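You operate a simulated robot arm through the tools that you are given. There is no shell and no other tool. Be economical: measure what you need, move in short steps, check, and stop when the job is done.

Carry out the task below with a simulated two-armed robot. There is one attempt and no reset: what you move stays moved.

TASK
Pick up the cone from the top of the workbench with one hand, pass it to the other hand and put it on the top of the packing table. Set down upright: cone.

The check looks at the end state, three seconds after you hand in, the way a careful person would. Anything else that was tipped, shoved, dropped, spilled or broken makes it a failure.

THE ROBOT
Two 7-joint arms with two-finger parallel grippers on one trunk, on a base that drives. Base frame: it is fixed to the floor where the robot stands at the start and does not move with it; the origin is under the middle of the robot, x ahead of it, y to its left, z up; the surface under the hand at the start is at about z = 880. Readings come in mm, rad, newtons and seconds.
The left shoulder is at the start at [70, 163, 1270], the right one opposite. With the tool pointing down near the work surface each hand reaches from about 380 to 880 mm from the robot's upright axis, wherever it stands, measured 20 degrees to its own side. Places, roughly: top of the packing table [-1500, 4100, 800]. Payload 3.43 kg a hand.
The TCP of each hand is the grasp point between the finger pads, 34 mm short of the fingertips. In the tool frame z runs along the fingers and y along their closing line. Largest opening 128 mm; finger width 24, thickness 12; the body of the gripper, 48 by 130 mm, starts 96 mm behind the TCP.
Orientation is that of the tool frame in the base frame, as a unit quaternion [x, y, z, w]. With the fingers straight down and closing along the base's y, the tool's x points along the base's -x, its y along +y and its z along -z.

THE INTERFACE
- The arms move only by the tool servo_tool. It takes "left_plan", "right_plan" or both (then of equal length, played together; a hand with none holds still); each is one flat list of numbers, 7 for each row, row after row: the shift along the base's x, y, z in cm, then the turn, a rotation vector about the base's x, y, z in rad, then the finger opening in cm, from 0 to 12.8. In form: [dx, dy, dz, rx, ry, rz, fingers, dx, dy, dz, rx, ry, rz, fingers, ...]. A call has 1 to 10 rows; each row is the pose to reach, as a shift and turn from the pose commanded when the call began. A row lasts 0.2 s, in which the tool goes at most 50 mm and 0.15 rad; a call with a longer step from one row to the next is refused whole, and so is a gripper value outside its range. Where a pose cannot be reached the arm comes as near as it can. A force on the tool above 40 N (or 10 N above the force at the start of the call, whichever is more), or a blocked arm, ends the call early, and 0.2 s more pass. The fingers move at their own pace (about 153 mm/s each) and stop on an object; they squeeze with about 37 N. The grip force told is the motor's: it shows also when the fingers shut on nothing. Time passes only in rows, and 0.2 s behind the last, so rows that repeat a pose let the fingers close. The reply holds the time, the measured pose of the TCP, the force on the tool along the base axes, the opening and the grip force, in the units named above and with some noise, with the torque about the TCP (base axes, N m) and any sound that the robot's microphone picked up, and new pictures: "views" is both (left out), scene, wrist or none (wrist: the cameras of the hands that moved).
- Cameras (640 x 400 px; columns grow to the right, rows downward): "scene" is now at [146.5, 35.7, 1503]; the picture's right is [0.28, -0.96, 0.00], its down [-0.59, -0.17, -0.79] and it looks along [0.76, 0.22, -0.62] (base axes); focal length 270 px, centre (320, 200). "left" rides on the left gripper at [76, 11, -160] in its tool frame; the picture's right is [-0.15, 0.99, 0.00], its down [-0.88, -0.13, -0.46] and it looks along [-0.45, -0.07, 0.89] (tool axes); focal length 234 px, centre (320, 200). "right" rides on the right gripper at [76, -11, -160] in its tool frame; the picture's right is [0.15, 0.99, 0.00], its down [-0.88, 0.13, -0.46] and it looks along [-0.45, 0.07, 0.89] (tool axes); focal length 234 px, centre (320, 200). There is no depth. A picture from a camera that has moved, and an enlarged one, comes with that camera's place and axes in the base frame and with its lens. The place of the scene camera against the robot may be out by one fixed shift of up to 25 mm in any direction.
- lift_body(by): slides the trunk up (or, below 0, down) by that many mm; the arms and the scene camera ride with it, the base frame stays. It gives what a move gives, with no picture.
- base_move(legs): drives the robot by 1 to 6 legs, each [ahead, left, turn to the left] in mm, mm and rad, along the robot's own axes; the way and the turn of a leg run together, so that a leg with both is an arc; at most 1500 mm and 3.142 rad a leg. The arms and the cameras ride along, it lands a little off, and it stops where it bumps. It gives what a move gives, and a new picture of the scene camera.
- turn_head(pan, tilt): turns the head with the scene camera to pan (to the left, within 1.501 rad either way) and tilt (down, from -0.506 to 1.204), counted from straight ahead of the robot. It gives what a move gives, and a new picture of the scene camera.
- close_up(camera, box): a new picture of the part [left, top, right, bottom] of that camera's present view, enlarged. The clock stands still meanwhile.
- sign_off(): hands the job in; it is judged then, once.

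Go step by step. Nothing tells you exact positions but the pictures and the camera data: compare them with the known pose of the tool, close in by small moves and look again before you grip or let go. The budget is 120 turns and 260 pictures, counting those below and the enlarged ones. Unless the task says otherwise, let go and move clear before handing in, and close with one line.

The tools are called after ">>>" by a JSON object that holds its "api" and its "payload". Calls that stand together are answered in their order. servo_tool: Moves the arms, as the interface text tells. Its arguments: {"type":"object","properties":{"left_plan":{"type":"array","items":{"type":"number"}},"right_plan":{"type":"array","items":{"type":"number"}},"views":{"type":"string","enum":["both","scene","wrist","none"]}},"required":[]} The other tools are called the same way: lift_body (by) slides the trunk up or down; base_move (legs) drives the base; turn_head (pan, tilt) turns the head that bears the scene camera; close_up (camera, box) takes an enlarged picture of a part of a camera's view; sign_off () hands the job in.

At the start:

```text
clock: 0.0
left_eef_pos: [427.7, 298.0, 1200.8]
left_tool_rot: [0.0, 1.0, -0.001, 0.0]
left_force: [0.1, -0.7, -0.3]
left_torque: [-0.01, 0.0, 0.01]
left_width: 128.1
left_gripper_force: 0.0
right_eef_pos: [666.5, -84.3, 1137.9]
right_tool_rot: [0.0, 1.0, 0.0, 0.0]
right_force: [0.8, -0.2, 0.2]
right_torque: [0.02, 0.0, -0.02]
right_width: 128.0
right_gripper_force: 0.1
trunk travel left (down, up): [-750.0, 190.0]
robot x, y, heading: [-1.6, -2.9, -0.0]
head pan, tilt: [0.284, 0.665]
```

scene: 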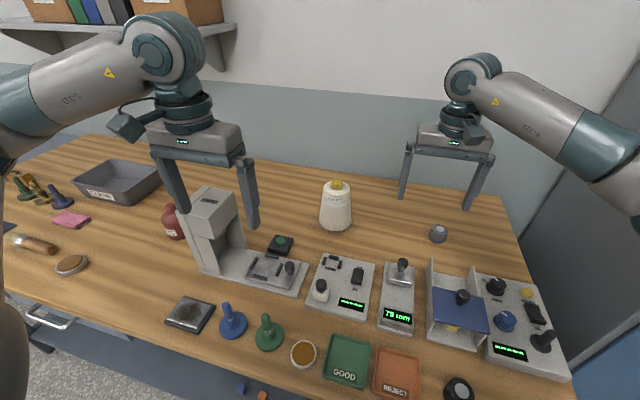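
right: 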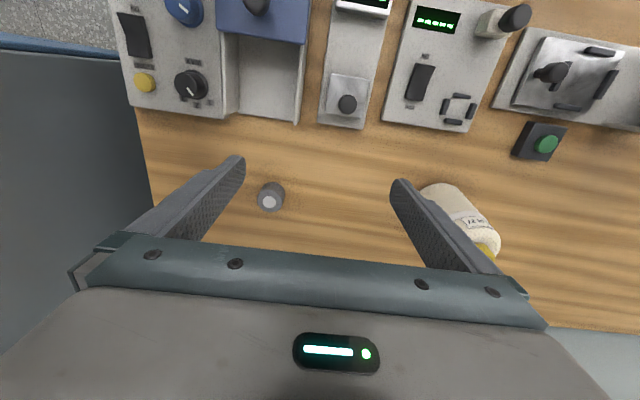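
left: 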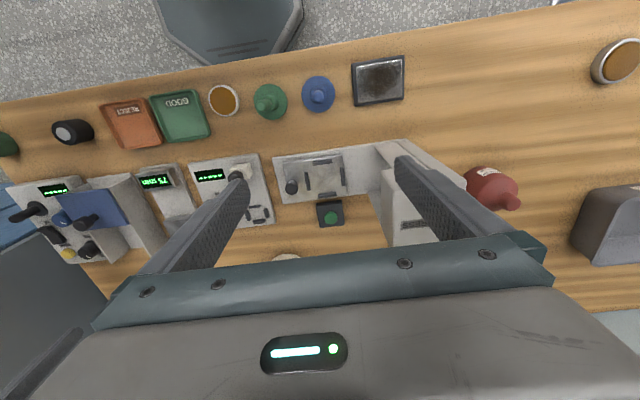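

The white, tapered object with a yellow top near the middle looks like a cone of yarn; I'll enlarge it and the rest of the bench to be sure.

>>> {"api": "close_up", "payload": {"camera": "scene", "box": [270, 160, 430, 260]}}

>>> {"api": "close_up", "payload": {"camera": "scene", "box": [0, 140, 320, 340]}}

>>> {"api": "close_up", "payload": {"camera": "right", "box": [380, 150, 540, 250]}}

```text
4.00 times, centred on (350, 210) of scene
camera zoom: at [146.5, 35.7, 1503.0], right [0.28, -0.96, 0.0], down [-0.59, -0.17, -0.79], along [0.76, 0.22, -0.62], focal length 1081 px, centre (200, 160)
```

zoom: 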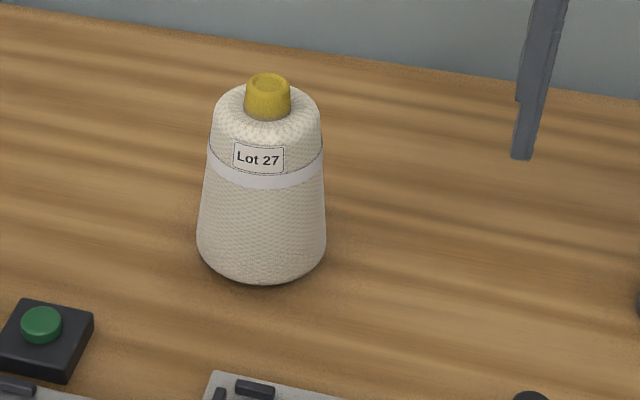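

```text
2.00 times, centred on (160, 240) of scene
camera zoom: at [146.5, 35.7, 1503.0], right [0.28, -0.96, 0.0], down [-0.59, -0.17, -0.79], along [0.76, 0.22, -0.62], focal length 541 px, centre (640, 120)
```

zoom: 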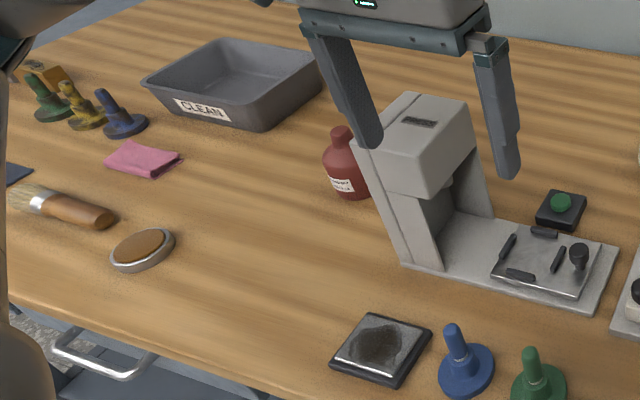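

```text
4.00 times, centred on (460, 200) of right
camera zoom: at [590.9, -96.7, 1297.0], right [-0.15, 0.99, 0.0], down [0.88, 0.13, 0.46], along [0.45, 0.07, -0.89], focal length 937 px, centre (-240, 200)
```

zoom: 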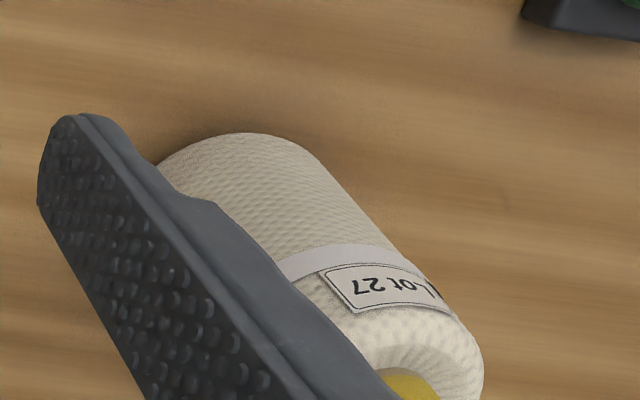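

It is a yarn cone, with a body about 105 mm wide at the base and a yellow tip, at roughly (805, 165), base on z≈880. I'll pitch the left hand about 45° forward and bring it short of the cone, to check with its wrist camera.

>>> {"api": "servo_tool", "payload": {"left_plan": [3.5, -2.2, -1.0, 0, -0.131, 0, 12.8, 7, -4.4, -2, 0, -0.262, 0, 12.8, 10.5, -6.6, -3, 0, -0.393, 0, 12.8, 14, -8.8, -4, 0, -0.524, 0, 12.8, 17.5, -11, -5, 0, -0.655, 0, 12.8, 21.2, -13.3, -6, 0, -0.785, 0, 12.8, 21.2, -13.3, -6, 0, -0.785, 0, 12.8]}}

```text
clock: 1.6
left_eef_pos: [640.9, 164.3, 1140.6]
left_tool_rot: [0.001, 0.924, -0.001, 0.383]
left_force: [-0.4, 0.5, -0.4]
left_torque: [0.03, -0.04, -0.03]
left_width: 128.3
left_gripper_force: 0.1
right_eef_pos: [666.8, -83.9, 1139.4]
right_tool_rot: [-0.001, 1.0, -0.001, 0.0]
right_force: [0.2, 0.4, -0.1]
right_torque: [0.0, -0.02, -0.01]
right_width: 128.1
right_gripper_force: 0.0
trunk travel left (down, up): [-750.0, 190.0]
robot x, y, heading: [0.9, -2.7, -0.001]
head pan, tilt: [0.284, 0.665]
camera scene: at [145.9, 36.3, 1503.1], right [0.28, -0.96, 0.0], down [-0.59, -0.17, -0.79], along [0.76, 0.22, -0.62], focal length 270 px, centre (320, 200)
camera left: at [473.2, 176.2, 1199.5], right [0.11, 0.99, 0.1], down [0.3, -0.13, 0.94], along [0.95, -0.07, -0.31], focal length 234 px, centre (320, 200)
```

scene: 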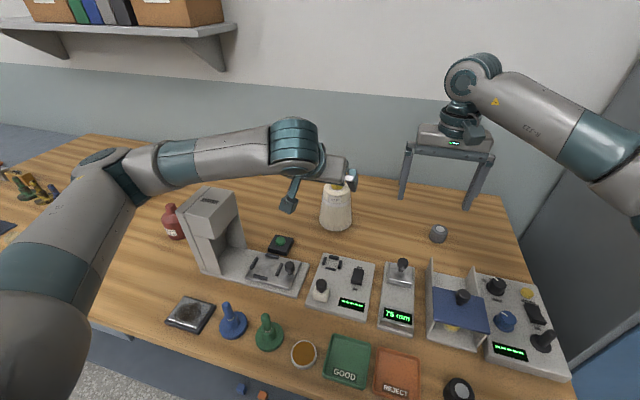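
left: 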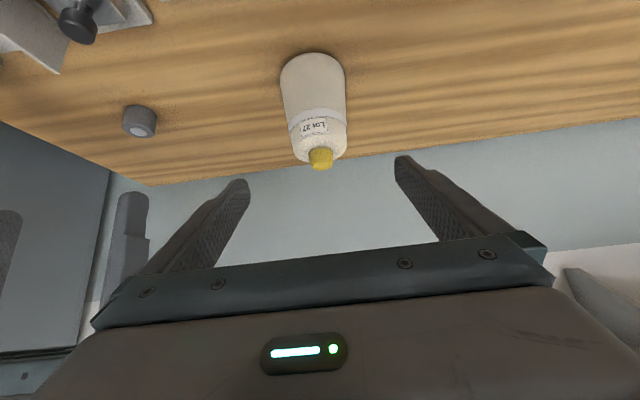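

The wrist view puts the cone axis at about (796, 161), with its tip top near z≈1036. I'll move to a pregrasp point along the 45° line and check again.

>>> {"api": "servo_tool", "payload": {"left_plan": [2.1, -0.1, -3.3, 0, 0, 0, 12.8, 4.2, -0.2, -6.6, 0, 0, 0, 12.8, 6.3, -0.3, -9.6, 0, 0, 0, 12.8, 6.3, -0.3, -9.6, 0, 0, 0, 12.8]}}

```text
clock: 2.6
left_eef_pos: [702.5, 162.3, 1044.5]
left_tool_rot: [0.0, 0.924, 0.0, 0.382]
left_force: [0.1, 0.3, -0.2]
left_torque: [0.03, -0.01, -0.01]
left_width: 128.0
left_gripper_force: 0.1
right_eef_pos: [666.9, -85.1, 1138.6]
right_tool_rot: [0.0, 1.0, 0.001, -0.001]
right_force: [-0.2, -0.7, -0.1]
right_torque: [0.0, 0.02, 0.0]
right_width: 128.0
right_gripper_force: 0.0
trunk travel left (down, up): [-750.0, 190.0]
robot x, y, heading: [-1.6, 0.6, -0.002]
head pan, tilt: [0.284, 0.665]
camera scene: at [146.2, 35.7, 1503.0], right [0.28, -0.96, 0.0], down [-0.59, -0.17, -0.79], along [0.76, 0.22, -0.62], focal length 270 px, centre (320, 200)
camera left: at [535.6, 173.8, 1103.5], right [0.1, 0.99, 0.1], down [0.3, -0.13, 0.94], along [0.95, -0.07, -0.31], focal length 234 px, centre (320, 200)
```

scene: 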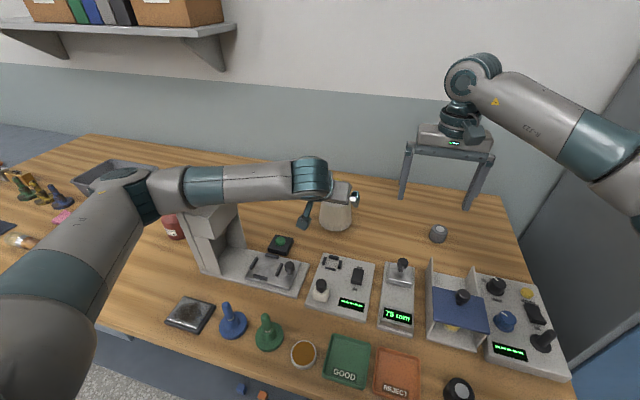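
left: 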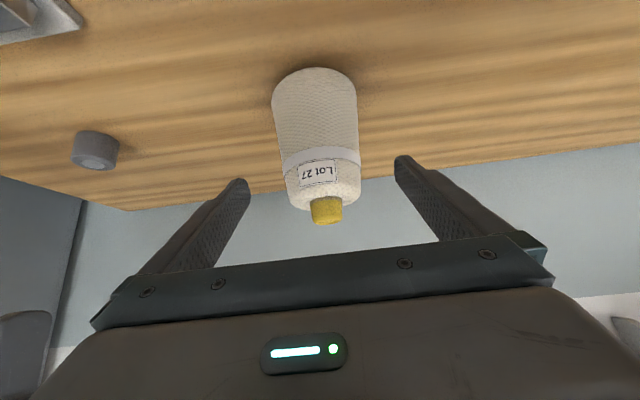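

The cone is centred between the fingers. I'll advance along the finger line to the grip point, at about z≈948.

>>> {"api": "servo_tool", "payload": {"left_plan": [2.3, 0, -2.4, 0, 0, 0, 12.8, 4.6, 0, -4.8, 0, 0, 0, 12.8, 6.9, 0, -7.2, 0, 0, 0, 12.8, 6.9, 0, -7.2, 0, 0, 0, 12.8], "views": "both"}}

```text
clock: 3.6
left_eef_pos: [772.1, 159.7, 973.0]
left_tool_rot: [0.0, 0.924, -0.001, 0.382]
left_force: [-0.7, 0.4, 0.3]
left_torque: [0.03, -0.01, 0.0]
left_width: 128.1
left_gripper_force: 0.1
right_eef_pos: [666.8, -84.8, 1138.5]
right_tool_rot: [0.0, 1.0, -0.001, 0.001]
right_force: [0.7, -0.3, -1.0]
right_torque: [0.01, 0.02, -0.02]
right_width: 127.5
right_gripper_force: 0.0
trunk travel left (down, up): [-750.0, 190.0]
robot x, y, heading: [-0.4, -0.2, -0.003]
head pan, tilt: [0.284, 0.665]
camera scene: at [146.2, 35.8, 1503.0], right [0.28, -0.96, 0.0], down [-0.59, -0.17, -0.79], along [0.76, 0.22, -0.62], focal length 270 px, centre (320, 200)
camera left: at [605.3, 172.4, 1031.5], right [0.11, 0.99, 0.1], down [0.3, -0.13, 0.94], along [0.95, -0.07, -0.31], focal length 234 px, centre (320, 200)
```

scene: 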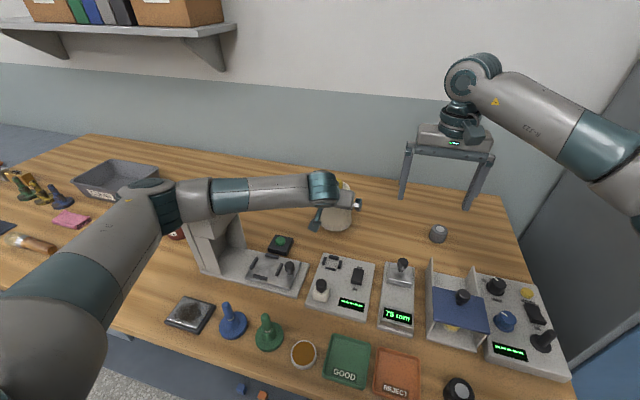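
left: 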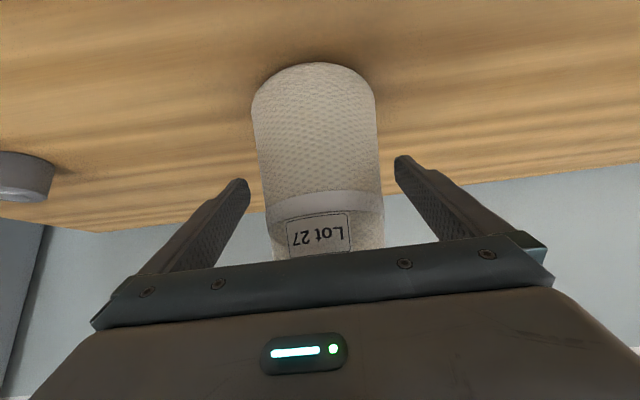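

The cone sits between the fingers with a little room on each side. I'll take the last bit forward, then close.

>>> {"api": "servo_tool", "payload": {"left_plan": [1.2, 0.15, -1.2, 0, 0, 0, 12.8, 2.4, 0.15, -2.5, 0, 0, 0, 12.8, 2.4, 0.15, -2.5, 0, 0, 0, 12.8], "views": "wrist"}}

```text
clock: 4.4
left_eef_pos: [793.3, 164.7, 961.7]
left_tool_rot: [-0.002, 0.921, 0.0, 0.39]
left_force: [-0.5, -0.9, 0.0]
left_torque: [0.03, 0.0, -0.02]
left_width: 127.9
left_gripper_force: 0.0
right_eef_pos: [660.8, -83.6, 1144.7]
right_tool_rot: [-0.001, 1.0, 0.0, 0.004]
right_force: [0.4, -0.3, 0.7]
right_torque: [-0.02, -0.03, -0.02]
right_width: 128.0
right_gripper_force: 0.0
trunk travel left (down, up): [-750.0, 190.0]
robot x, y, heading: [-0.5, 1.8, 0.007]
head pan, tilt: [0.284, 0.665]
camera left: at [625.8, 176.4, 1018.7], right [0.1, 0.99, 0.1], down [0.29, -0.13, 0.95], along [0.95, -0.06, -0.3], focal length 234 px, centre (320, 200)
```

left: 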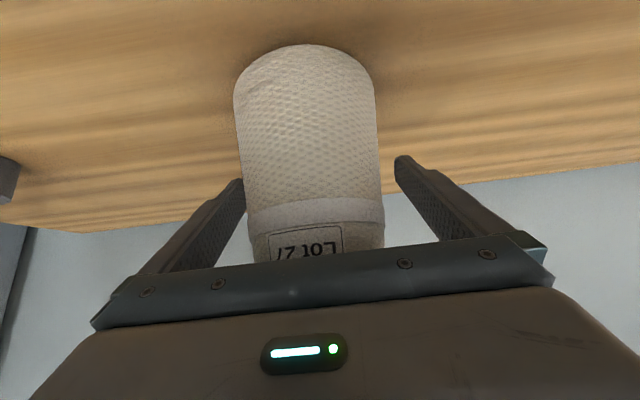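

Both hands shifted a few millimetres and the heading changed slightly, so something on the left arm may be touching. I'll look before doing anything else.

>>> {"api": "close_up", "payload": {"camera": "scene", "box": [130, 140, 400, 310]}}

```text
2.35 times, centred on (265, 225) of scene
camera zoom: at [136.7, 35.6, 1505.2], right [0.28, -0.96, 0.0], down [-0.59, -0.17, -0.79], along [0.76, 0.22, -0.61], focal length 636 px, centre (449, 141)
```

zoom: 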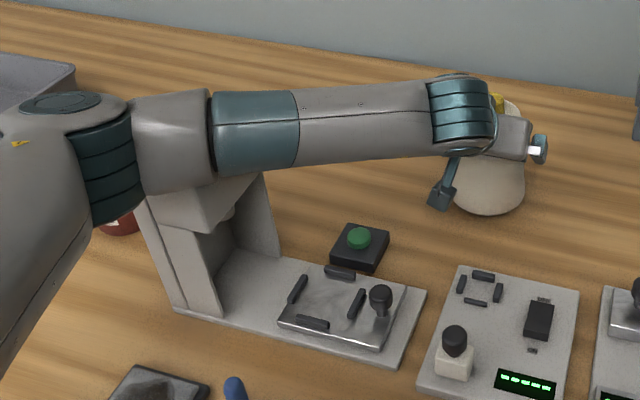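

The left elbow or forearm seems to be resting on the tall machine. I'll retreat along the same path, raise the trunk for elbow clearance, and come in again.

>>> {"api": "servo_tool", "payload": {"left_plan": [-2.4, -0.15, 2.5, 0, 0, 0, 12.8, -4.7, -0.15, 4.9, 0, 0, 0, 12.8, -7, -0.15, 7.3, 0, 0, 0, 12.8, -9.3, -0.15, 9.7, 0, 0, 0, 12.8, -12, -0.15, 13.2, 0, 0, 0, 12.8], "views": "scene"}}

```text
clock: 5.6
left_eef_pos: [673.0, 159.8, 1079.9]
left_tool_rot: [0.001, 0.924, -0.001, 0.383]
left_force: [-0.4, -0.6, 0.1]
left_torque: [-0.03, -0.02, 0.0]
left_width: 128.1
left_gripper_force: 0.1
right_eef_pos: [665.0, -85.4, 1139.1]
right_tool_rot: [0.0, 1.0, 0.0, 0.001]
right_force: [-0.1, 0.1, 0.3]
right_torque: [0.0, -0.03, -0.06]
right_width: 128.0
right_gripper_force: 0.1
trunk travel left (down, up): [-750.0, 190.0]
robot x, y, heading: [1.1, -1.2, 0.003]
head pan, tilt: [0.284, 0.665]
camera scene: at [144.2, 35.7, 1503.2], right [0.28, -0.96, 0.0], down [-0.59, -0.17, -0.79], along [0.76, 0.22, -0.62], focal length 270 px, centre (320, 200)
```

scene: 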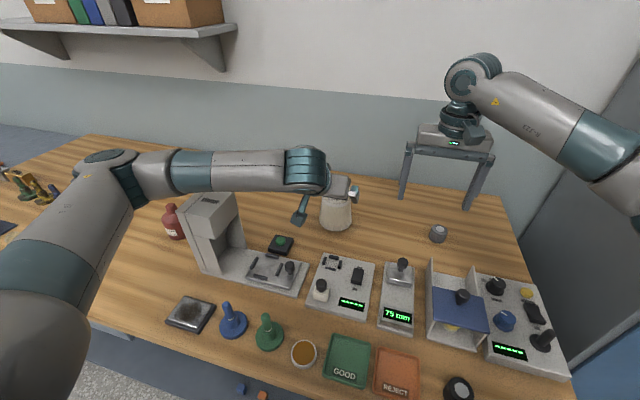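

The machine hasn't moved. I'll raise the trunk and lower the hand again.

>>> {"api": "lift_body", "payload": {"by": 180}}

>>> {"api": "servo_tool", "payload": {"left_plan": [0.5, 0, -4, 0, 0, 0, 12.8, 1, 0, -8, 0, 0, 0, 12.8, 1.5, 0, -12, 0, 0, 0, 12.8, 2, 0, -16, 0, 0, 0, 12.8, 2.7, 0, -20, 0, 0, 0, 12.8, 2.7, 0, -20, 0, 0, 0, 12.8], "views": "both"}}

```text
clock: 7.6
left_eef_pos: [675.1, 160.9, 1258.3]
left_tool_rot: [0.0, 0.924, 0.0, 0.383]
left_force: [0.8, -0.5, -0.2]
left_torque: [-0.02, 0.01, 0.0]
left_width: 127.9
left_gripper_force: 0.0
right_eef_pos: [668.2, -84.9, 1318.3]
right_tool_rot: [0.001, 1.0, 0.0, 0.0]
right_force: [-0.5, 0.5, -0.1]
right_torque: [-0.01, 0.0, -0.01]
right_width: 128.0
right_gripper_force: 0.0
trunk travel left (down, up): [-930.0, 10.0]
robot x, y, heading: [1.7, 1.3, -0.002]
head pan, tilt: [0.284, 0.665]
```

```text
clock: 9.0
left_eef_pos: [703.2, 162.1, 1058.9]
left_tool_rot: [0.001, 0.924, -0.001, 0.382]
left_force: [0.5, 0.7, 0.6]
left_torque: [0.04, 0.0, -0.02]
left_width: 128.3
left_gripper_force: 0.1
right_eef_pos: [667.3, -84.9, 1318.6]
right_tool_rot: [0.0, 1.0, 0.0, 0.001]
right_force: [1.8, 0.5, 0.0]
right_torque: [-0.02, 0.03, 0.02]
right_width: 127.8
right_gripper_force: 0.1
trunk travel left (down, up): [-930.0, 10.0]
robot x, y, heading: [-3.7, 1.1, 0.003]
head pan, tilt: [0.284, 0.665]
camera scene: at [146.2, 35.6, 1683.1], right [0.28, -0.96, 0.0], down [-0.59, -0.17, -0.79], along [0.76, 0.22, -0.62], focal length 270 px, centre (320, 200)
camera left: at [535.5, 174.1, 1117.9], right [0.1, 0.99, 0.1], down [0.3, -0.13, 0.94], along [0.95, -0.07, -0.31], focal length 234 px, centre (320, 200)
```

scene: 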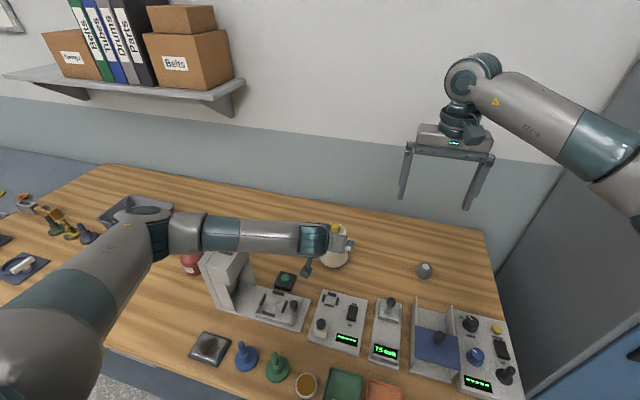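
left: 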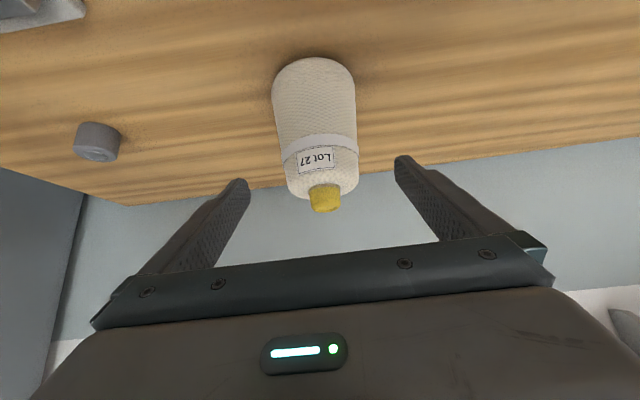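

The elbow now rides about 90 mm higher than before. I'll advance most of the way and watch for any disturbance.

>>> {"api": "servo_tool", "payload": {"left_plan": [2.3, 0, -3.3, 0, 0, 0, 12.8, 4.6, 0, -6, 0, 0, 0, 12.8, 6.9, 0, -8.6, 0, 0, 0, 12.8, 6.9, 0, -8.6, 0, 0, 0, 12.8], "views": "both"}}

```text
clock: 10.0
left_eef_pos: [770.2, 160.0, 972.2]
left_tool_rot: [0.0, 0.924, 0.0, 0.382]
left_force: [0.5, -0.1, 0.4]
left_torque: [0.0, 0.01, 0.0]
left_width: 127.8
left_gripper_force: 0.0
right_eef_pos: [667.6, -83.4, 1318.5]
right_tool_rot: [0.0, 1.0, 0.0, -0.001]
right_force: [0.2, -0.2, -0.8]
right_torque: [-0.01, -0.05, 0.02]
right_width: 127.9
right_gripper_force: 0.1
trunk travel left (down, up): [-930.0, 10.0]
robot x, y, heading: [-0.3, -0.8, 0.006]
head pan, tilt: [0.284, 0.665]
camera scene: at [146.5, 35.9, 1683.0], right [0.28, -0.96, 0.0], down [-0.59, -0.17, -0.79], along [0.76, 0.22, -0.62], focal length 270 px, centre (320, 200)
camera left: at [604.0, 173.3, 1032.3], right [0.11, 0.99, 0.1], down [0.3, -0.13, 0.94], along [0.95, -0.07, -0.31], focal length 234 px, centre (320, 200)
```

scene: 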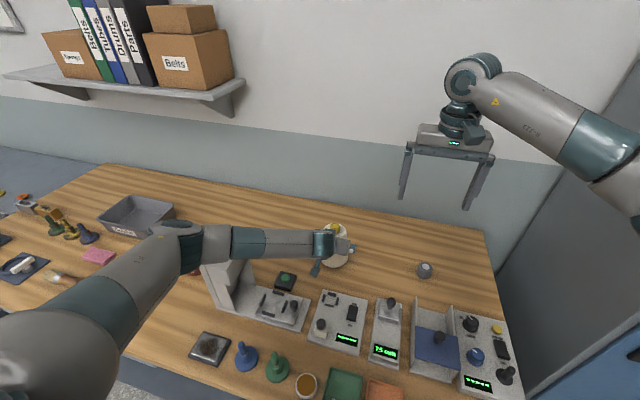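
left: 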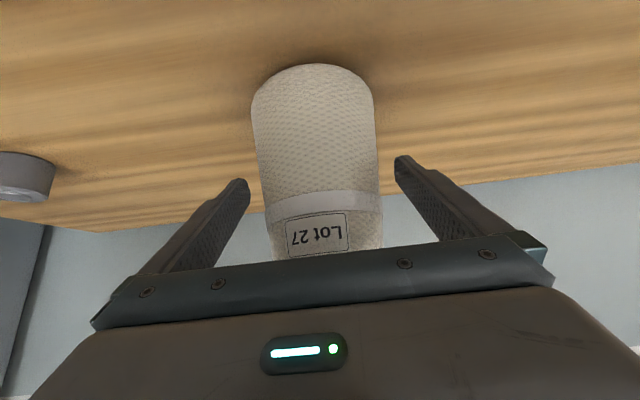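

There's little elbow room left, so I'll grip slightly higher. That means moving only forward to the cone axis at z≈970.

>>> {"api": "servo_tool", "payload": {"left_plan": [1.2, 0.15, 0, 0, 0, 0, 12.8, 2.4, 0.15, 0, 0, 0, 0, 12.8, 2.4, 0.15, 0, 0, 0, 0, 12.8], "views": "both"}}

```text
clock: 10.8
left_eef_pos: [794.5, 161.0, 973.2]
left_tool_rot: [0.0, 0.924, 0.0, 0.382]
left_force: [-0.1, 0.0, -0.7]
left_torque: [0.0, 0.02, -0.03]
left_width: 128.2
left_gripper_force: 0.2
right_eef_pos: [667.3, -85.0, 1318.7]
right_tool_rot: [0.001, 1.0, 0.001, 0.0]
right_force: [0.6, -0.6, -0.5]
right_torque: [0.02, -0.04, 0.03]
right_width: 127.9
right_gripper_force: 0.1
trunk travel left (down, up): [-930.0, 10.0]
robot x, y, heading: [0.5, 0.8, 0.003]
head pan, tilt: [0.284, 0.665]
camera scene: at [146.1, 35.9, 1683.0], right [0.28, -0.96, 0.0], down [-0.59, -0.17, -0.79], along [0.76, 0.22, -0.62], focal length 270 px, centre (320, 200)
camera left: at [628.3, 174.2, 1032.8], right [0.11, 0.99, 0.1], down [0.3, -0.13, 0.94], along [0.95, -0.07, -0.31], focal length 234 px, centre (320, 200)
```

scene: 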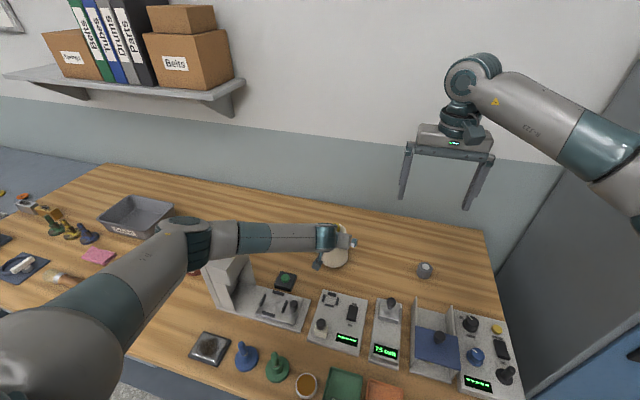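
left: 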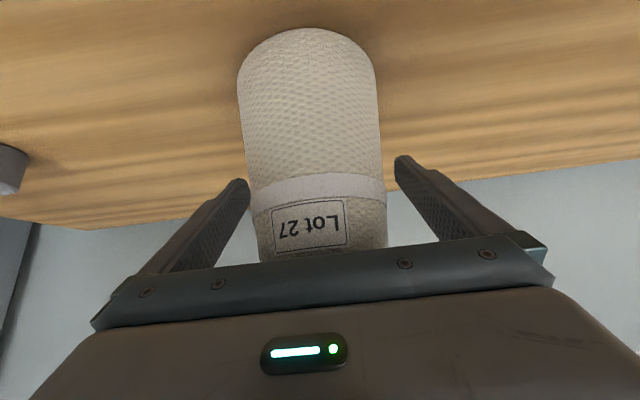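

Clean position, no contact. I'll nudge 2 mm to −y and close the fingers.

>>> {"api": "servo_tool", "payload": {"left_plan": [0, -0.2, 0, 0, 0, 0, 11.5, 0, -0.2, 0, 0, 0, 0, 9.5, 0, -0.2, 0, 0, 0, 0, 6, 0, -0.2, 0, 0, 0, 0, 4, 0, -0.2, 0, 0, 0, 0, 4], "views": "wrist"}}

```text
clock: 12.0
left_eef_pos: [795.0, 160.9, 973.7]
left_tool_rot: [0.001, 0.924, -0.001, 0.382]
left_force: [0.5, 1.3, 1.1]
left_torque: [-0.02, -0.09, 0.03]
left_width: 90.0
left_gripper_force: 36.8
right_eef_pos: [667.4, -85.4, 1318.1]
right_tool_rot: [0.0, 1.0, 0.0, 0.001]
right_force: [-0.2, -0.5, 1.2]
right_torque: [0.0, 0.0, 0.0]
right_width: 128.0
right_gripper_force: 0.0
trunk travel left (down, up): [-930.0, 10.0]
robot x, y, heading: [1.2, 1.3, -0.001]
head pan, tilt: [0.284, 0.665]
camera left: at [628.6, 172.6, 1032.3], right [0.1, 0.99, 0.1], down [0.3, -0.13, 0.94], along [0.95, -0.07, -0.31], focal length 234 px, centre (320, 200)
```

left: 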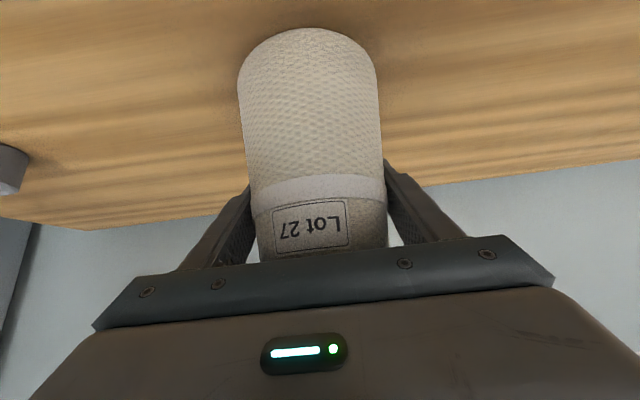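

Gripped at 90 mm with 37 N. I'll lift straight up slowly and watch for slip.

>>> {"api": "servo_tool", "payload": {"left_plan": [0, 0, 1, 0, 0, 0, 4, 0, 0, 2.5, 0, 0, 0, 4, 0, 0, 5, 0, 0, 0, 4, 0, 0, 8, 0, 0, 0, 4, 0, 0, 11, 0, 0, 0, 4, 0, 0, 14, 0, 0, 0, 4, 0, 0, 17, 0, 0, 0, 4, 0, 0, 17, 0, 0, 0, 4], "views": "both"}}

```text
clock: 13.8
left_eef_pos: [795.9, 160.7, 1142.6]
left_tool_rot: [0.0, 0.924, 0.0, 0.382]
left_force: [1.0, 0.5, -2.8]
left_torque: [-0.01, -0.08, -0.03]
left_width: 89.7
left_gripper_force: 36.8
right_eef_pos: [667.9, -85.6, 1317.6]
right_tool_rot: [-0.001, 1.0, 0.0, 0.0]
right_force: [-0.5, 0.4, -0.3]
right_torque: [-0.02, -0.02, -0.02]
right_width: 127.9
right_gripper_force: 0.1
trunk travel left (down, up): [-930.0, 10.0]
robot x, y, heading: [0.5, 0.8, -0.002]
head pan, tilt: [0.284, 0.665]
camera scene: at [147.4, 35.9, 1682.9], right [0.28, -0.96, 0.0], down [-0.59, -0.17, -0.79], along [0.76, 0.22, -0.62], focal length 270 px, centre (320, 200)
camera left: at [629.3, 172.1, 1202.4], right [0.11, 0.99, 0.1], down [0.3, -0.13, 0.94], along [0.95, -0.07, -0.31], focal length 234 px, centre (320, 200)
```

scene: 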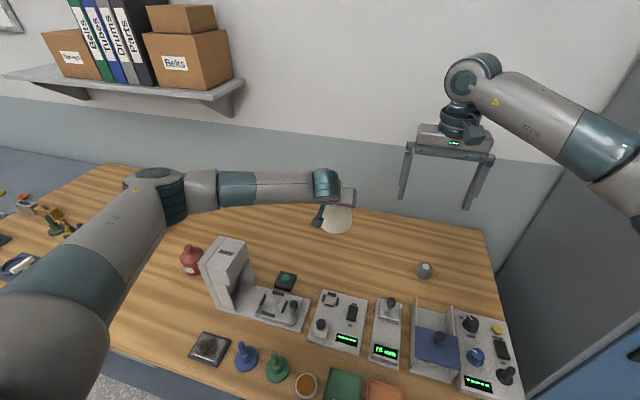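
left: 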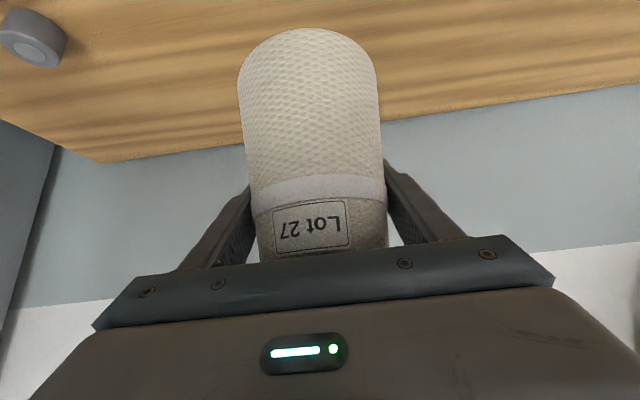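

The cone lifts without slipping and is light, about 0.3 kg. I'll bring it back towards the robot's midline for the hand-over.

>>> {"api": "servo_tool", "payload": {"left_plan": [-2.5, -2, 0.5, 0, 0, 0, 4, -5, -4, 1, 0, 0, 0, 4, -8, -6, 1.5, 0, 0, 0, 4, -11, -8, 2, 0, 0, 0, 4, -14, -10, 2.5, 0, 0, 0, 4, -17, -12, 3, 0, 0, 0, 4, -20, -14, 3.5, 0, 0, 0, 4, -22, -16, 4, 0, 0, 0, 4, -22, -16, 4, 0, 0, 0, 4], "views": "both"}}

```text
clock: 15.8
left_eef_pos: [575.6, 0.8, 1182.6]
left_tool_rot: [0.0, 0.924, -0.001, 0.382]
left_force: [0.2, 0.6, -2.8]
left_torque: [0.0, -0.05, 0.0]
left_width: 89.7
left_gripper_force: 37.1
right_eef_pos: [668.4, -85.0, 1317.3]
right_tool_rot: [0.0, 1.0, 0.0, 0.0]
right_force: [-0.2, 0.2, -0.2]
right_torque: [0.0, 0.0, -0.01]
right_width: 128.1
right_gripper_force: 0.1
trunk travel left (down, up): [-930.0, 10.0]
robot x, y, heading: [-3.5, -0.8, -0.001]
head pan, tilt: [0.284, 0.665]
camera scene: at [147.3, 36.5, 1682.9], right [0.28, -0.96, 0.0], down [-0.59, -0.17, -0.79], along [0.76, 0.22, -0.62], focal length 270 px, centre (320, 200)
camera left: at [408.9, 12.0, 1241.5], right [0.1, 0.99, 0.1], down [0.3, -0.13, 0.94], along [0.95, -0.07, -0.31], focal length 234 px, centre (320, 200)
```

scene: 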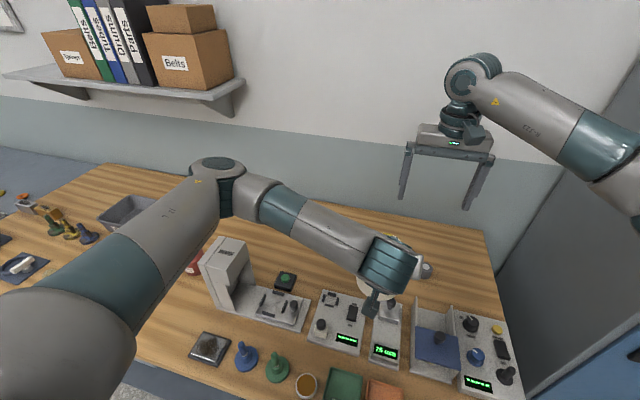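
left: 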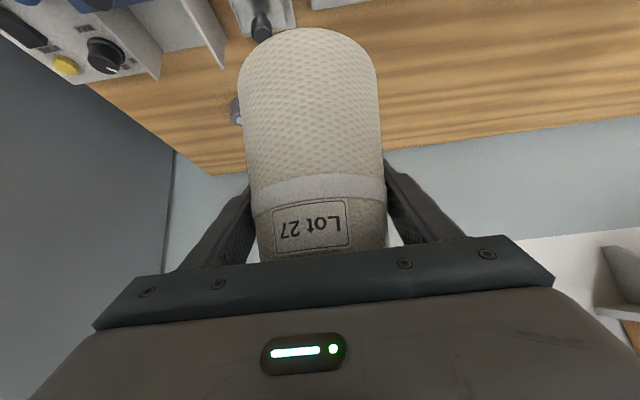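

The cone axis is now at about (577, 1), tip top near z≈1248. I'll bring the right hand above the tip from the front, with the fingers part open.

>>> {"api": "servo_tool", "payload": {"right_plan": [0, 0, 2, 0, 0, 0, 10, -1.5, 2, 2.5, 0, 0, 0, 8, -3.5, 4, 2.5, 0, 0, 0, 8, -5.5, 6, 2.5, 0, 0, 0, 8, -7.5, 8, 2.5, 0, 0, 0, 8, -9.1, 8.6, 2.5, 0, 0, 0, 8, -9.1, 8.6, 2.5, 0, 0, 0, 8], "views": "both"}}

```text
clock: 17.4
left_eef_pos: [576.8, -1.2, 1181.6]
left_tool_rot: [0.001, 0.924, 0.0, 0.382]
left_force: [0.5, 0.8, -3.5]
left_torque: [-0.02, -0.03, 0.0]
left_width: 89.8
left_gripper_force: 36.7
right_eef_pos: [576.8, 1.7, 1344.0]
right_tool_rot: [0.0, 1.0, 0.0, 0.0]
right_force: [0.5, 0.4, -0.2]
right_torque: [-0.02, 0.01, -0.05]
right_width: 80.0
right_gripper_force: 0.1
trunk travel left (down, up): [-930.0, 10.0]
robot x, y, heading: [-2.4, 1.4, 0.001]
head pan, tilt: [0.284, 0.665]
camera scene: at [147.1, 34.9, 1683.0], right [0.28, -0.96, 0.0], down [-0.59, -0.17, -0.79], along [0.76, 0.22, -0.62], focal length 270 px, centre (320, 200)
camera right: at [499.8, -11.2, 1501.7], right [-0.15, 0.99, 0.0], down [0.88, 0.13, 0.46], along [0.45, 0.07, -0.89], focal length 234 px, centre (320, 200)
```

scene: 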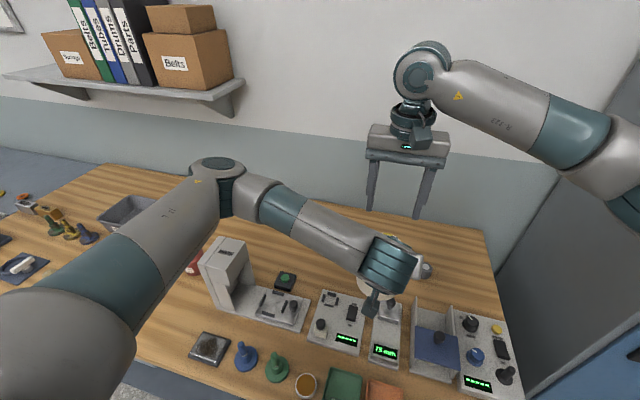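
right: 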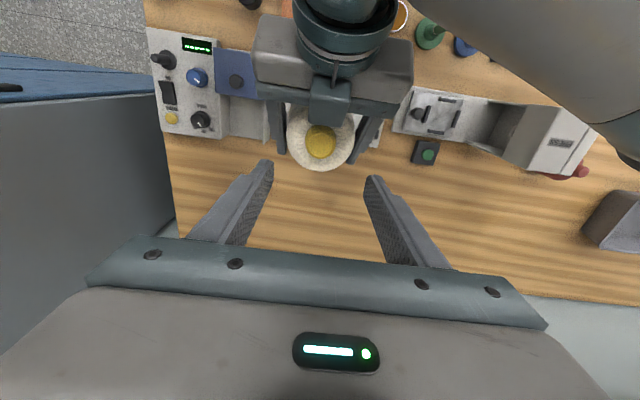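

>>> {"api": "close_up", "payload": {"camera": "right", "box": [220, 50, 460, 200]}}

>>> {"api": "close_up", "payload": {"camera": "scene", "box": [320, 130, 480, 330]}}

```text
2.67 times, centred on (340, 125) of right
camera zoom: at [499.8, -11.2, 1501.7], right [-0.15, 0.99, 0.0], down [0.88, 0.13, 0.46], along [0.45, 0.07, -0.89], focal length 624 px, centre (267, 400)
```

zoom: 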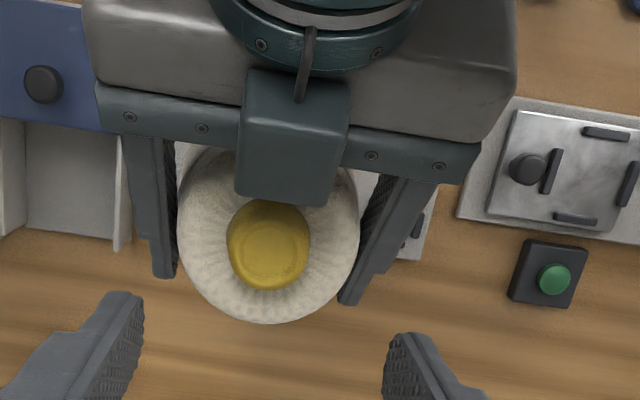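

```text
2.00 times, centred on (400, 230) of scene
camera zoom: at [147.1, 34.9, 1683.0], right [0.28, -0.96, 0.0], down [-0.59, -0.17, -0.79], along [0.76, 0.22, -0.62], focal length 541 px, centre (160, 140)
```

zoom: 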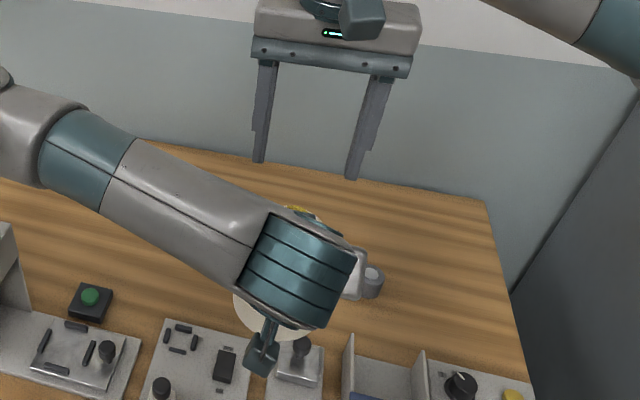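

Seen from above, the tip is at about (562, −1), and a housing on the left hand sits close behind it. I'll lean the right hand forward by 0.25 rad for clearance, then check alignment from closer.

>>> {"api": "servo_tool", "payload": {"right_plan": [0.5, -0.1, -0.5, 0, 0.125, 0, 8, 1.1, -0.2, -2.6, 0, 0.25, 0, 8, 1.1, -0.2, -2.6, 0, 0.25, 0, 8], "views": "wrist"}}

>>> {"api": "close_up", "payload": {"camera": "right", "box": [220, 60, 460, 210]}}

```text
clock: 18.2
left_eef_pos: [574.6, -1.5, 1183.3]
left_tool_rot: [0.0, 0.924, -0.001, 0.382]
left_force: [0.2, 1.3, -3.5]
left_torque: [0.02, -0.07, 0.03]
left_width: 89.6
left_gripper_force: 37.1
right_eef_pos: [586.4, -2.7, 1317.2]
right_tool_rot: [0.0, 0.992, 0.0, -0.126]
right_force: [0.8, 0.1, 1.3]
right_torque: [0.01, 0.01, -0.01]
right_width: 79.9
right_gripper_force: 0.1
trunk travel left (down, up): [-930.0, 10.0]
robot x, y, heading: [-1.3, 0.1, -0.003]
head pan, tilt: [0.284, 0.665]
camera right: at [552.6, -13.2, 1490.1], right [-0.14, 0.99, 0.04], down [0.97, 0.13, 0.22], along [0.22, 0.07, -0.97], focal length 234 px, centre (320, 200)
```

right: 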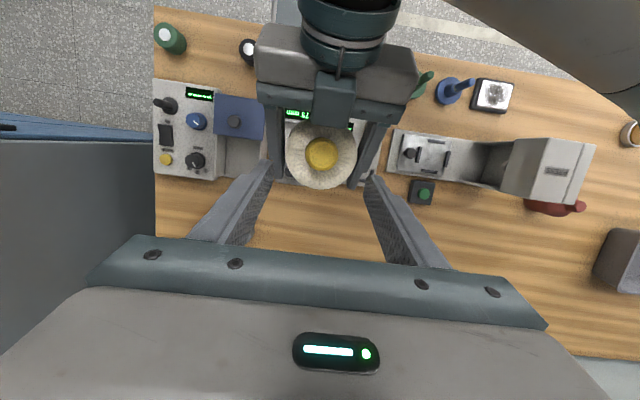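

```text
2.67 times, centred on (340, 135) of right
camera zoom: at [552.6, -13.2, 1490.1], right [-0.14, 0.99, 0.04], down [0.97, 0.13, 0.22], along [0.22, 0.07, -0.97], focal length 624 px, centre (267, 373)
```

zoom: 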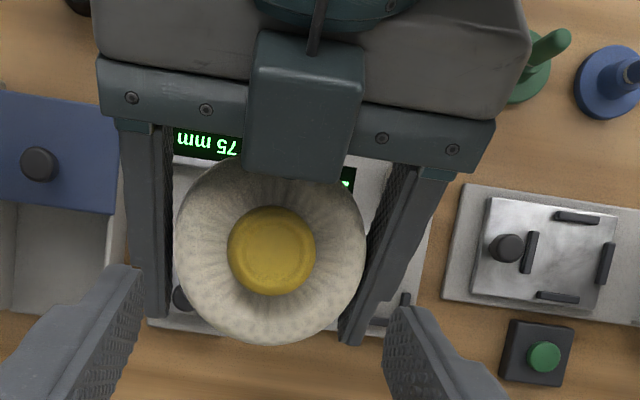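

From this near-overhead view the tip axis is at about (561, −1). I'll descend along the tool line so that the fingertips straddle the yellow tip just above the shoulder.

>>> {"api": "servo_tool", "payload": {"right_plan": [-0.6, -0.05, -2, 0, 0.25, 0, 8, -1.3, -0.05, -4.2, 0, 0.25, 0, 8, -1.8, -0.05, -6.1, 0, 0.25, 0, 8, -1.8, -0.05, -6.1, 0, 0.25, 0, 8], "views": "both"}}

```text
refused: row 1 steps farther than a row can; nothing moved
```

Turns count from the start of the call, so I'll send it again with zero turn.

>>> {"api": "servo_tool", "payload": {"right_plan": [-0.6, -0.05, -2, 0, 0, 0, 8, -1.3, -0.05, -4.2, 0, 0, 0, 8, -1.8, -0.05, -6.1, 0, 0, 0, 8, -1.8, -0.05, -6.1, 0, 0, 0, 8], "views": "both"}}

>>> {"api": "close_up", "payload": {"camera": "right", "box": [220, 90, 460, 240]}}

```text
clock: 19.2
left_eef_pos: [576.6, -0.4, 1183.1]
left_tool_rot: [0.0, 0.924, 0.0, 0.381]
left_force: [-0.5, -1.6, -7.3]
left_torque: [-0.04, -0.12, 0.02]
left_width: 89.8
left_gripper_force: 37.1
right_eef_pos: [569.1, -1.0, 1255.4]
right_tool_rot: [0.0, 0.992, 0.0, -0.124]
right_force: [0.1, 1.3, 2.9]
right_torque: [0.15, 0.01, -0.05]
right_width: 80.7
right_gripper_force: 0.5
trunk travel left (down, up): [-930.0, 10.0]
robot x, y, heading: [0.1, -2.3, -0.004]
head pan, tilt: [0.284, 0.665]
camera scene: at [147.4, 35.8, 1682.9], right [0.28, -0.96, 0.0], down [-0.59, -0.17, -0.79], along [0.76, 0.22, -0.62], focal length 270 px, centre (320, 200)
camera right: at [535.2, -12.8, 1428.1], right [-0.14, 0.99, 0.04], down [0.97, 0.13, 0.22], along [0.22, 0.07, -0.97], focal length 234 px, centre (320, 200)
```

scene: 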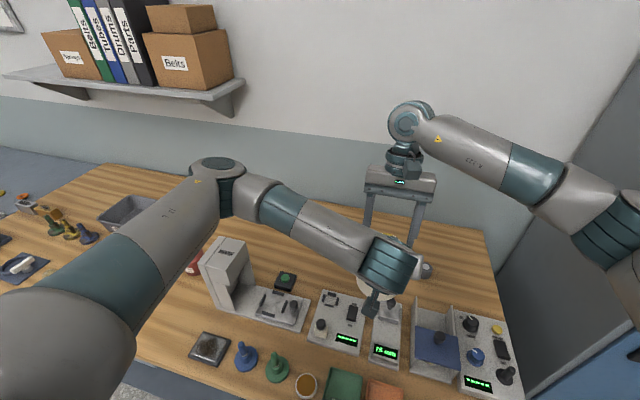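
right: 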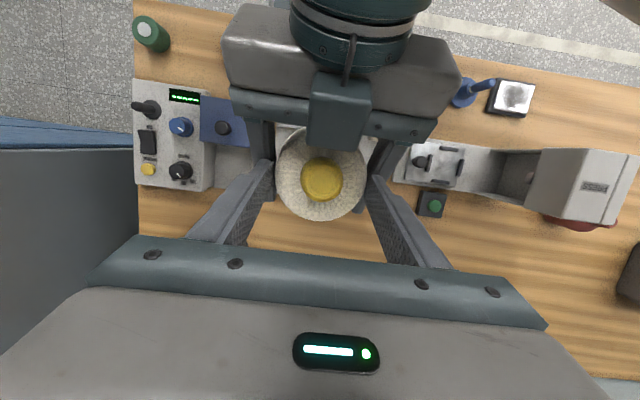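

```text
2.67 times, centred on (340, 165) of right
camera zoom: at [535.2, -12.8, 1428.1], right [-0.14, 0.99, 0.04], down [0.97, 0.13, 0.22], along [0.22, 0.07, -0.97], focal length 624 px, centre (267, 293)
```

zoom: 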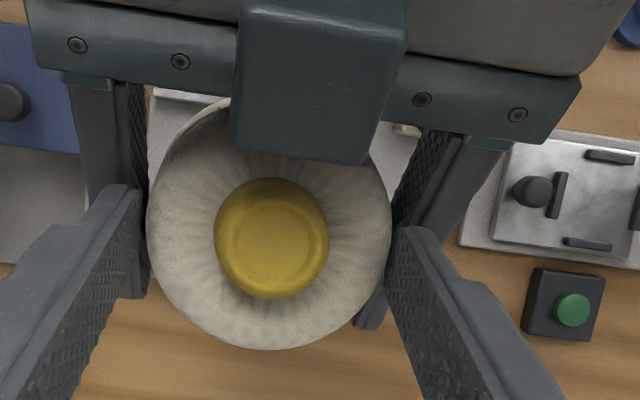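

The fingertips brush the left fingers slightly at this opening. I'll raise 5 mm and close onto the yellow tip, which lies centred between them.

>>> {"api": "servo_tool", "payload": {"right_plan": [0.1, 0, 0.5, 0, 0, 0, 8, 0.1, 0, 0.5, 0, 0, 0, 6, 0.1, 0, 0.5, 0, 0, 0, 4.5, 0.1, 0, 0.5, 0, 0, 0, 2, 0.1, 0, 0.5, 0, 0, 0, 1, 0.1, 0, 0.5, 0, 0, 0, 1], "views": "none"}}

>>> {"api": "close_up", "payload": {"camera": "right", "box": [220, 90, 460, 240]}}

```text
clock: 20.6
left_eef_pos: [575.9, -2.0, 1184.1]
left_tool_rot: [0.001, 0.924, -0.002, 0.382]
left_force: [0.4, -9.4, 21.2]
left_torque: [0.34, 0.2, 0.21]
left_width: 89.9
left_gripper_force: 36.9
right_eef_pos: [571.5, -0.9, 1259.9]
right_tool_rot: [0.0, 0.992, 0.0, -0.126]
right_force: [-0.5, 10.0, -20.9]
right_torque: [0.4, -0.06, -0.16]
right_width: 78.6
right_gripper_force: 37.8
trunk travel left (down, up): [-930.0, 10.0]
robot x, y, heading: [2.8, -0.7, 0.001]
head pan, tilt: [0.284, 0.665]
```

```text
2.67 times, centred on (340, 165) of right
camera zoom: at [535.9, -12.9, 1432.6], right [-0.14, 0.99, 0.04], down [0.97, 0.13, 0.22], along [0.22, 0.07, -0.97], focal length 624 px, centre (267, 293)
```

zoom: 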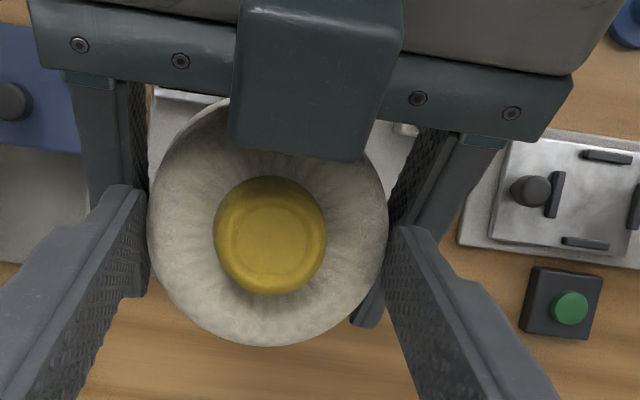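

The fingers closed on the shoulder of the body at 79 mm, so the cone's top sits higher than I had judged. I'll open, rise 25 mm, narrow the fingers and look.

>>> {"api": "servo_tool", "payload": {"right_plan": [0, 0, 0, 0, 0, 0, 8.6, 0, 0, 0, 0, 0, 0, 8.6, 0.3, 0, 1.2, 0, 0, 0, 8.6, 0.6, 0, 2.5, 0, 0, 0, 8.6, 0.6, 0, 2.5, 0, 0, 0, 5.5, 0.6, 0, 2.5, 0, 0, 0, 5.5], "views": "wrist"}}

>>> {"api": "close_up", "payload": {"camera": "right", "box": [220, 90, 460, 240]}}

```text
clock: 22.0
left_eef_pos: [576.9, -0.4, 1181.7]
left_tool_rot: [0.0, 0.924, -0.001, 0.382]
left_force: [-0.3, 0.3, -3.0]
left_torque: [-0.01, -0.07, 0.01]
left_width: 90.0
left_gripper_force: 37.1
right_eef_pos: [575.6, -2.0, 1286.5]
right_tool_rot: [0.0, 0.992, 0.0, -0.124]
right_force: [-0.2, -0.2, -0.4]
right_torque: [-0.01, 0.01, -0.03]
right_width: 55.2
right_gripper_force: 0.0
trunk travel left (down, up): [-930.0, 10.0]
robot x, y, heading: [-0.8, -2.5, 0.004]
head pan, tilt: [0.284, 0.665]
camera right: at [541.7, -13.0, 1458.5], right [-0.14, 0.99, 0.04], down [0.97, 0.13, 0.22], along [0.22, 0.07, -0.97], focal length 234 px, centre (320, 200)
```

right: 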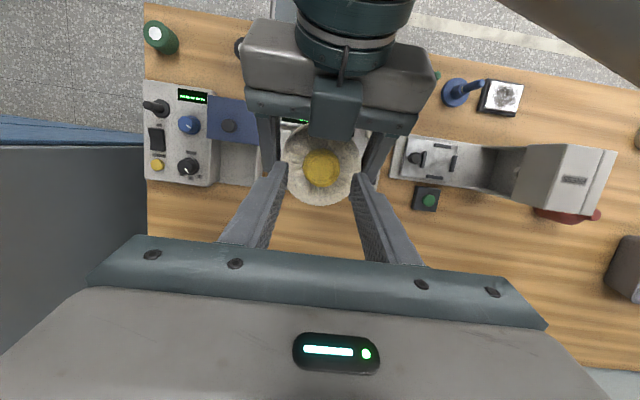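

```text
2.67 times, centred on (340, 165) of right
camera zoom: at [541.7, -13.0, 1458.5], right [-0.14, 0.99, 0.04], down [0.97, 0.13, 0.22], along [0.22, 0.07, -0.97], focal length 624 px, centre (267, 293)
```

zoom: 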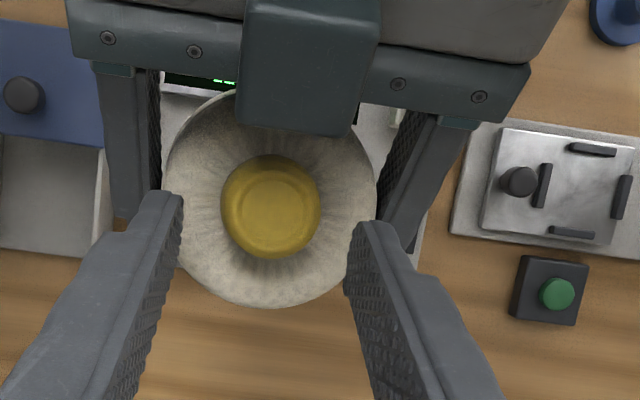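

The shoulder is near z≈1226 and the yellow tip spans about 1230–1254. I'll lower the narrowed fingers to about 1236 around the tip.

>>> {"api": "servo_tool", "payload": {"right_plan": [-0.4, 0.05, -0.7, 0, 0, 0, 5.5, -0.75, 0.05, -1.3, 0, 0, 0, 5.5, -0.75, 0.05, -1.8, 0, 0, 0, 5.5, -0.75, 0.05, -1.8, 0, 0, 0, 5.5], "views": "none"}}

>>> {"api": "close_up", "payload": {"camera": "right", "box": [220, 90, 460, 240]}}

```text
clock: 23.0
left_eef_pos: [574.9, 0.1, 1179.9]
left_tool_rot: [0.0, 0.925, 0.002, 0.38]
left_force: [6.5, -1.0, -36.5]
left_torque: [0.16, 0.25, 0.49]
left_width: 90.2
left_gripper_force: 37.3
right_eef_pos: [568.6, -1.2, 1269.3]
right_tool_rot: [-0.001, 0.992, 0.002, -0.124]
right_force: [-6.3, 2.7, 32.7]
right_torque: [0.11, 0.12, -0.49]
right_width: 55.3
right_gripper_force: 0.0
trunk travel left (down, up): [-930.0, 10.0]
robot x, y, heading: [2.0, -1.2, 0.002]
head pan, tilt: [0.284, 0.665]
```

```text
2.67 times, centred on (340, 165) of right
camera zoom: at [534.5, -12.8, 1442.2], right [-0.14, 0.99, 0.04], down [0.97, 0.13, 0.23], along [0.22, 0.07, -0.97], focal length 624 px, centre (267, 293)
```

zoom: 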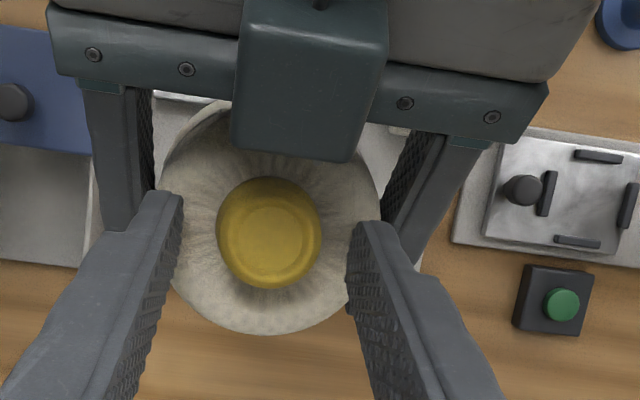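

The fingertips are pressing on the shoulder, so it's at about 1239. I'll rise 8 mm to unload, then close on the tip.

>>> {"api": "servo_tool", "payload": {"right_plan": [0.1, 0, 0.8, 0, 0, 0, 5.5, 0.1, 0, 0.8, 0, 0, 0, 4.5, 0.1, 0, 0.8, 0, 0, 0, 3, 0.1, 0, 0.8, 0, 0, 0, 2, 0.1, 0, 0.8, 0, 0, 0, 1, 0.1, 0, 0.8, 0, 0, 0, 1], "views": "none"}}

>>> {"api": "close_up", "payload": {"camera": "right", "box": [220, 90, 460, 240]}}

```text
clock: 24.4
left_eef_pos: [575.2, -1.0, 1182.8]
left_tool_rot: [0.002, 0.924, -0.003, 0.384]
left_force: [-6.8, -10.0, 15.6]
left_torque: [0.62, 0.01, 0.25]
left_width: 89.8
left_gripper_force: 36.8
right_eef_pos: [569.9, -1.8, 1274.4]
right_tool_rot: [0.0, 0.992, 0.0, -0.126]
right_force: [8.1, 9.9, -15.6]
right_torque: [0.33, -0.55, -0.22]
right_width: 33.7
right_gripper_force: 37.1
trunk travel left (down, up): [-930.0, 10.0]
robot x, y, heading: [-1.0, -2.7, 0.002]
head pan, tilt: [0.284, 0.665]
```

```text
2.67 times, centred on (340, 165) of right
camera zoom: at [535.7, -13.0, 1446.8], right [-0.14, 0.99, 0.04], down [0.97, 0.13, 0.22], along [0.22, 0.07, -0.97], focal length 624 px, centre (267, 293)
```

zoom: 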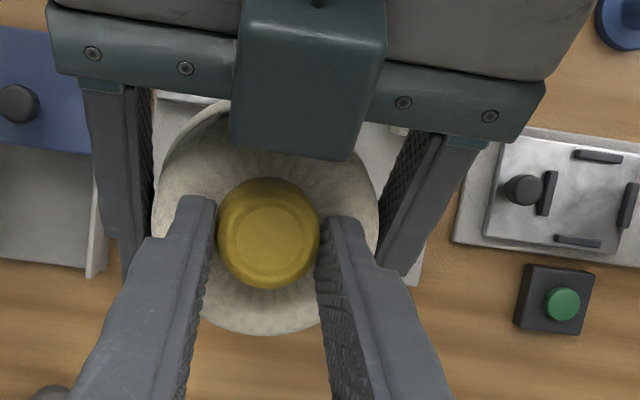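

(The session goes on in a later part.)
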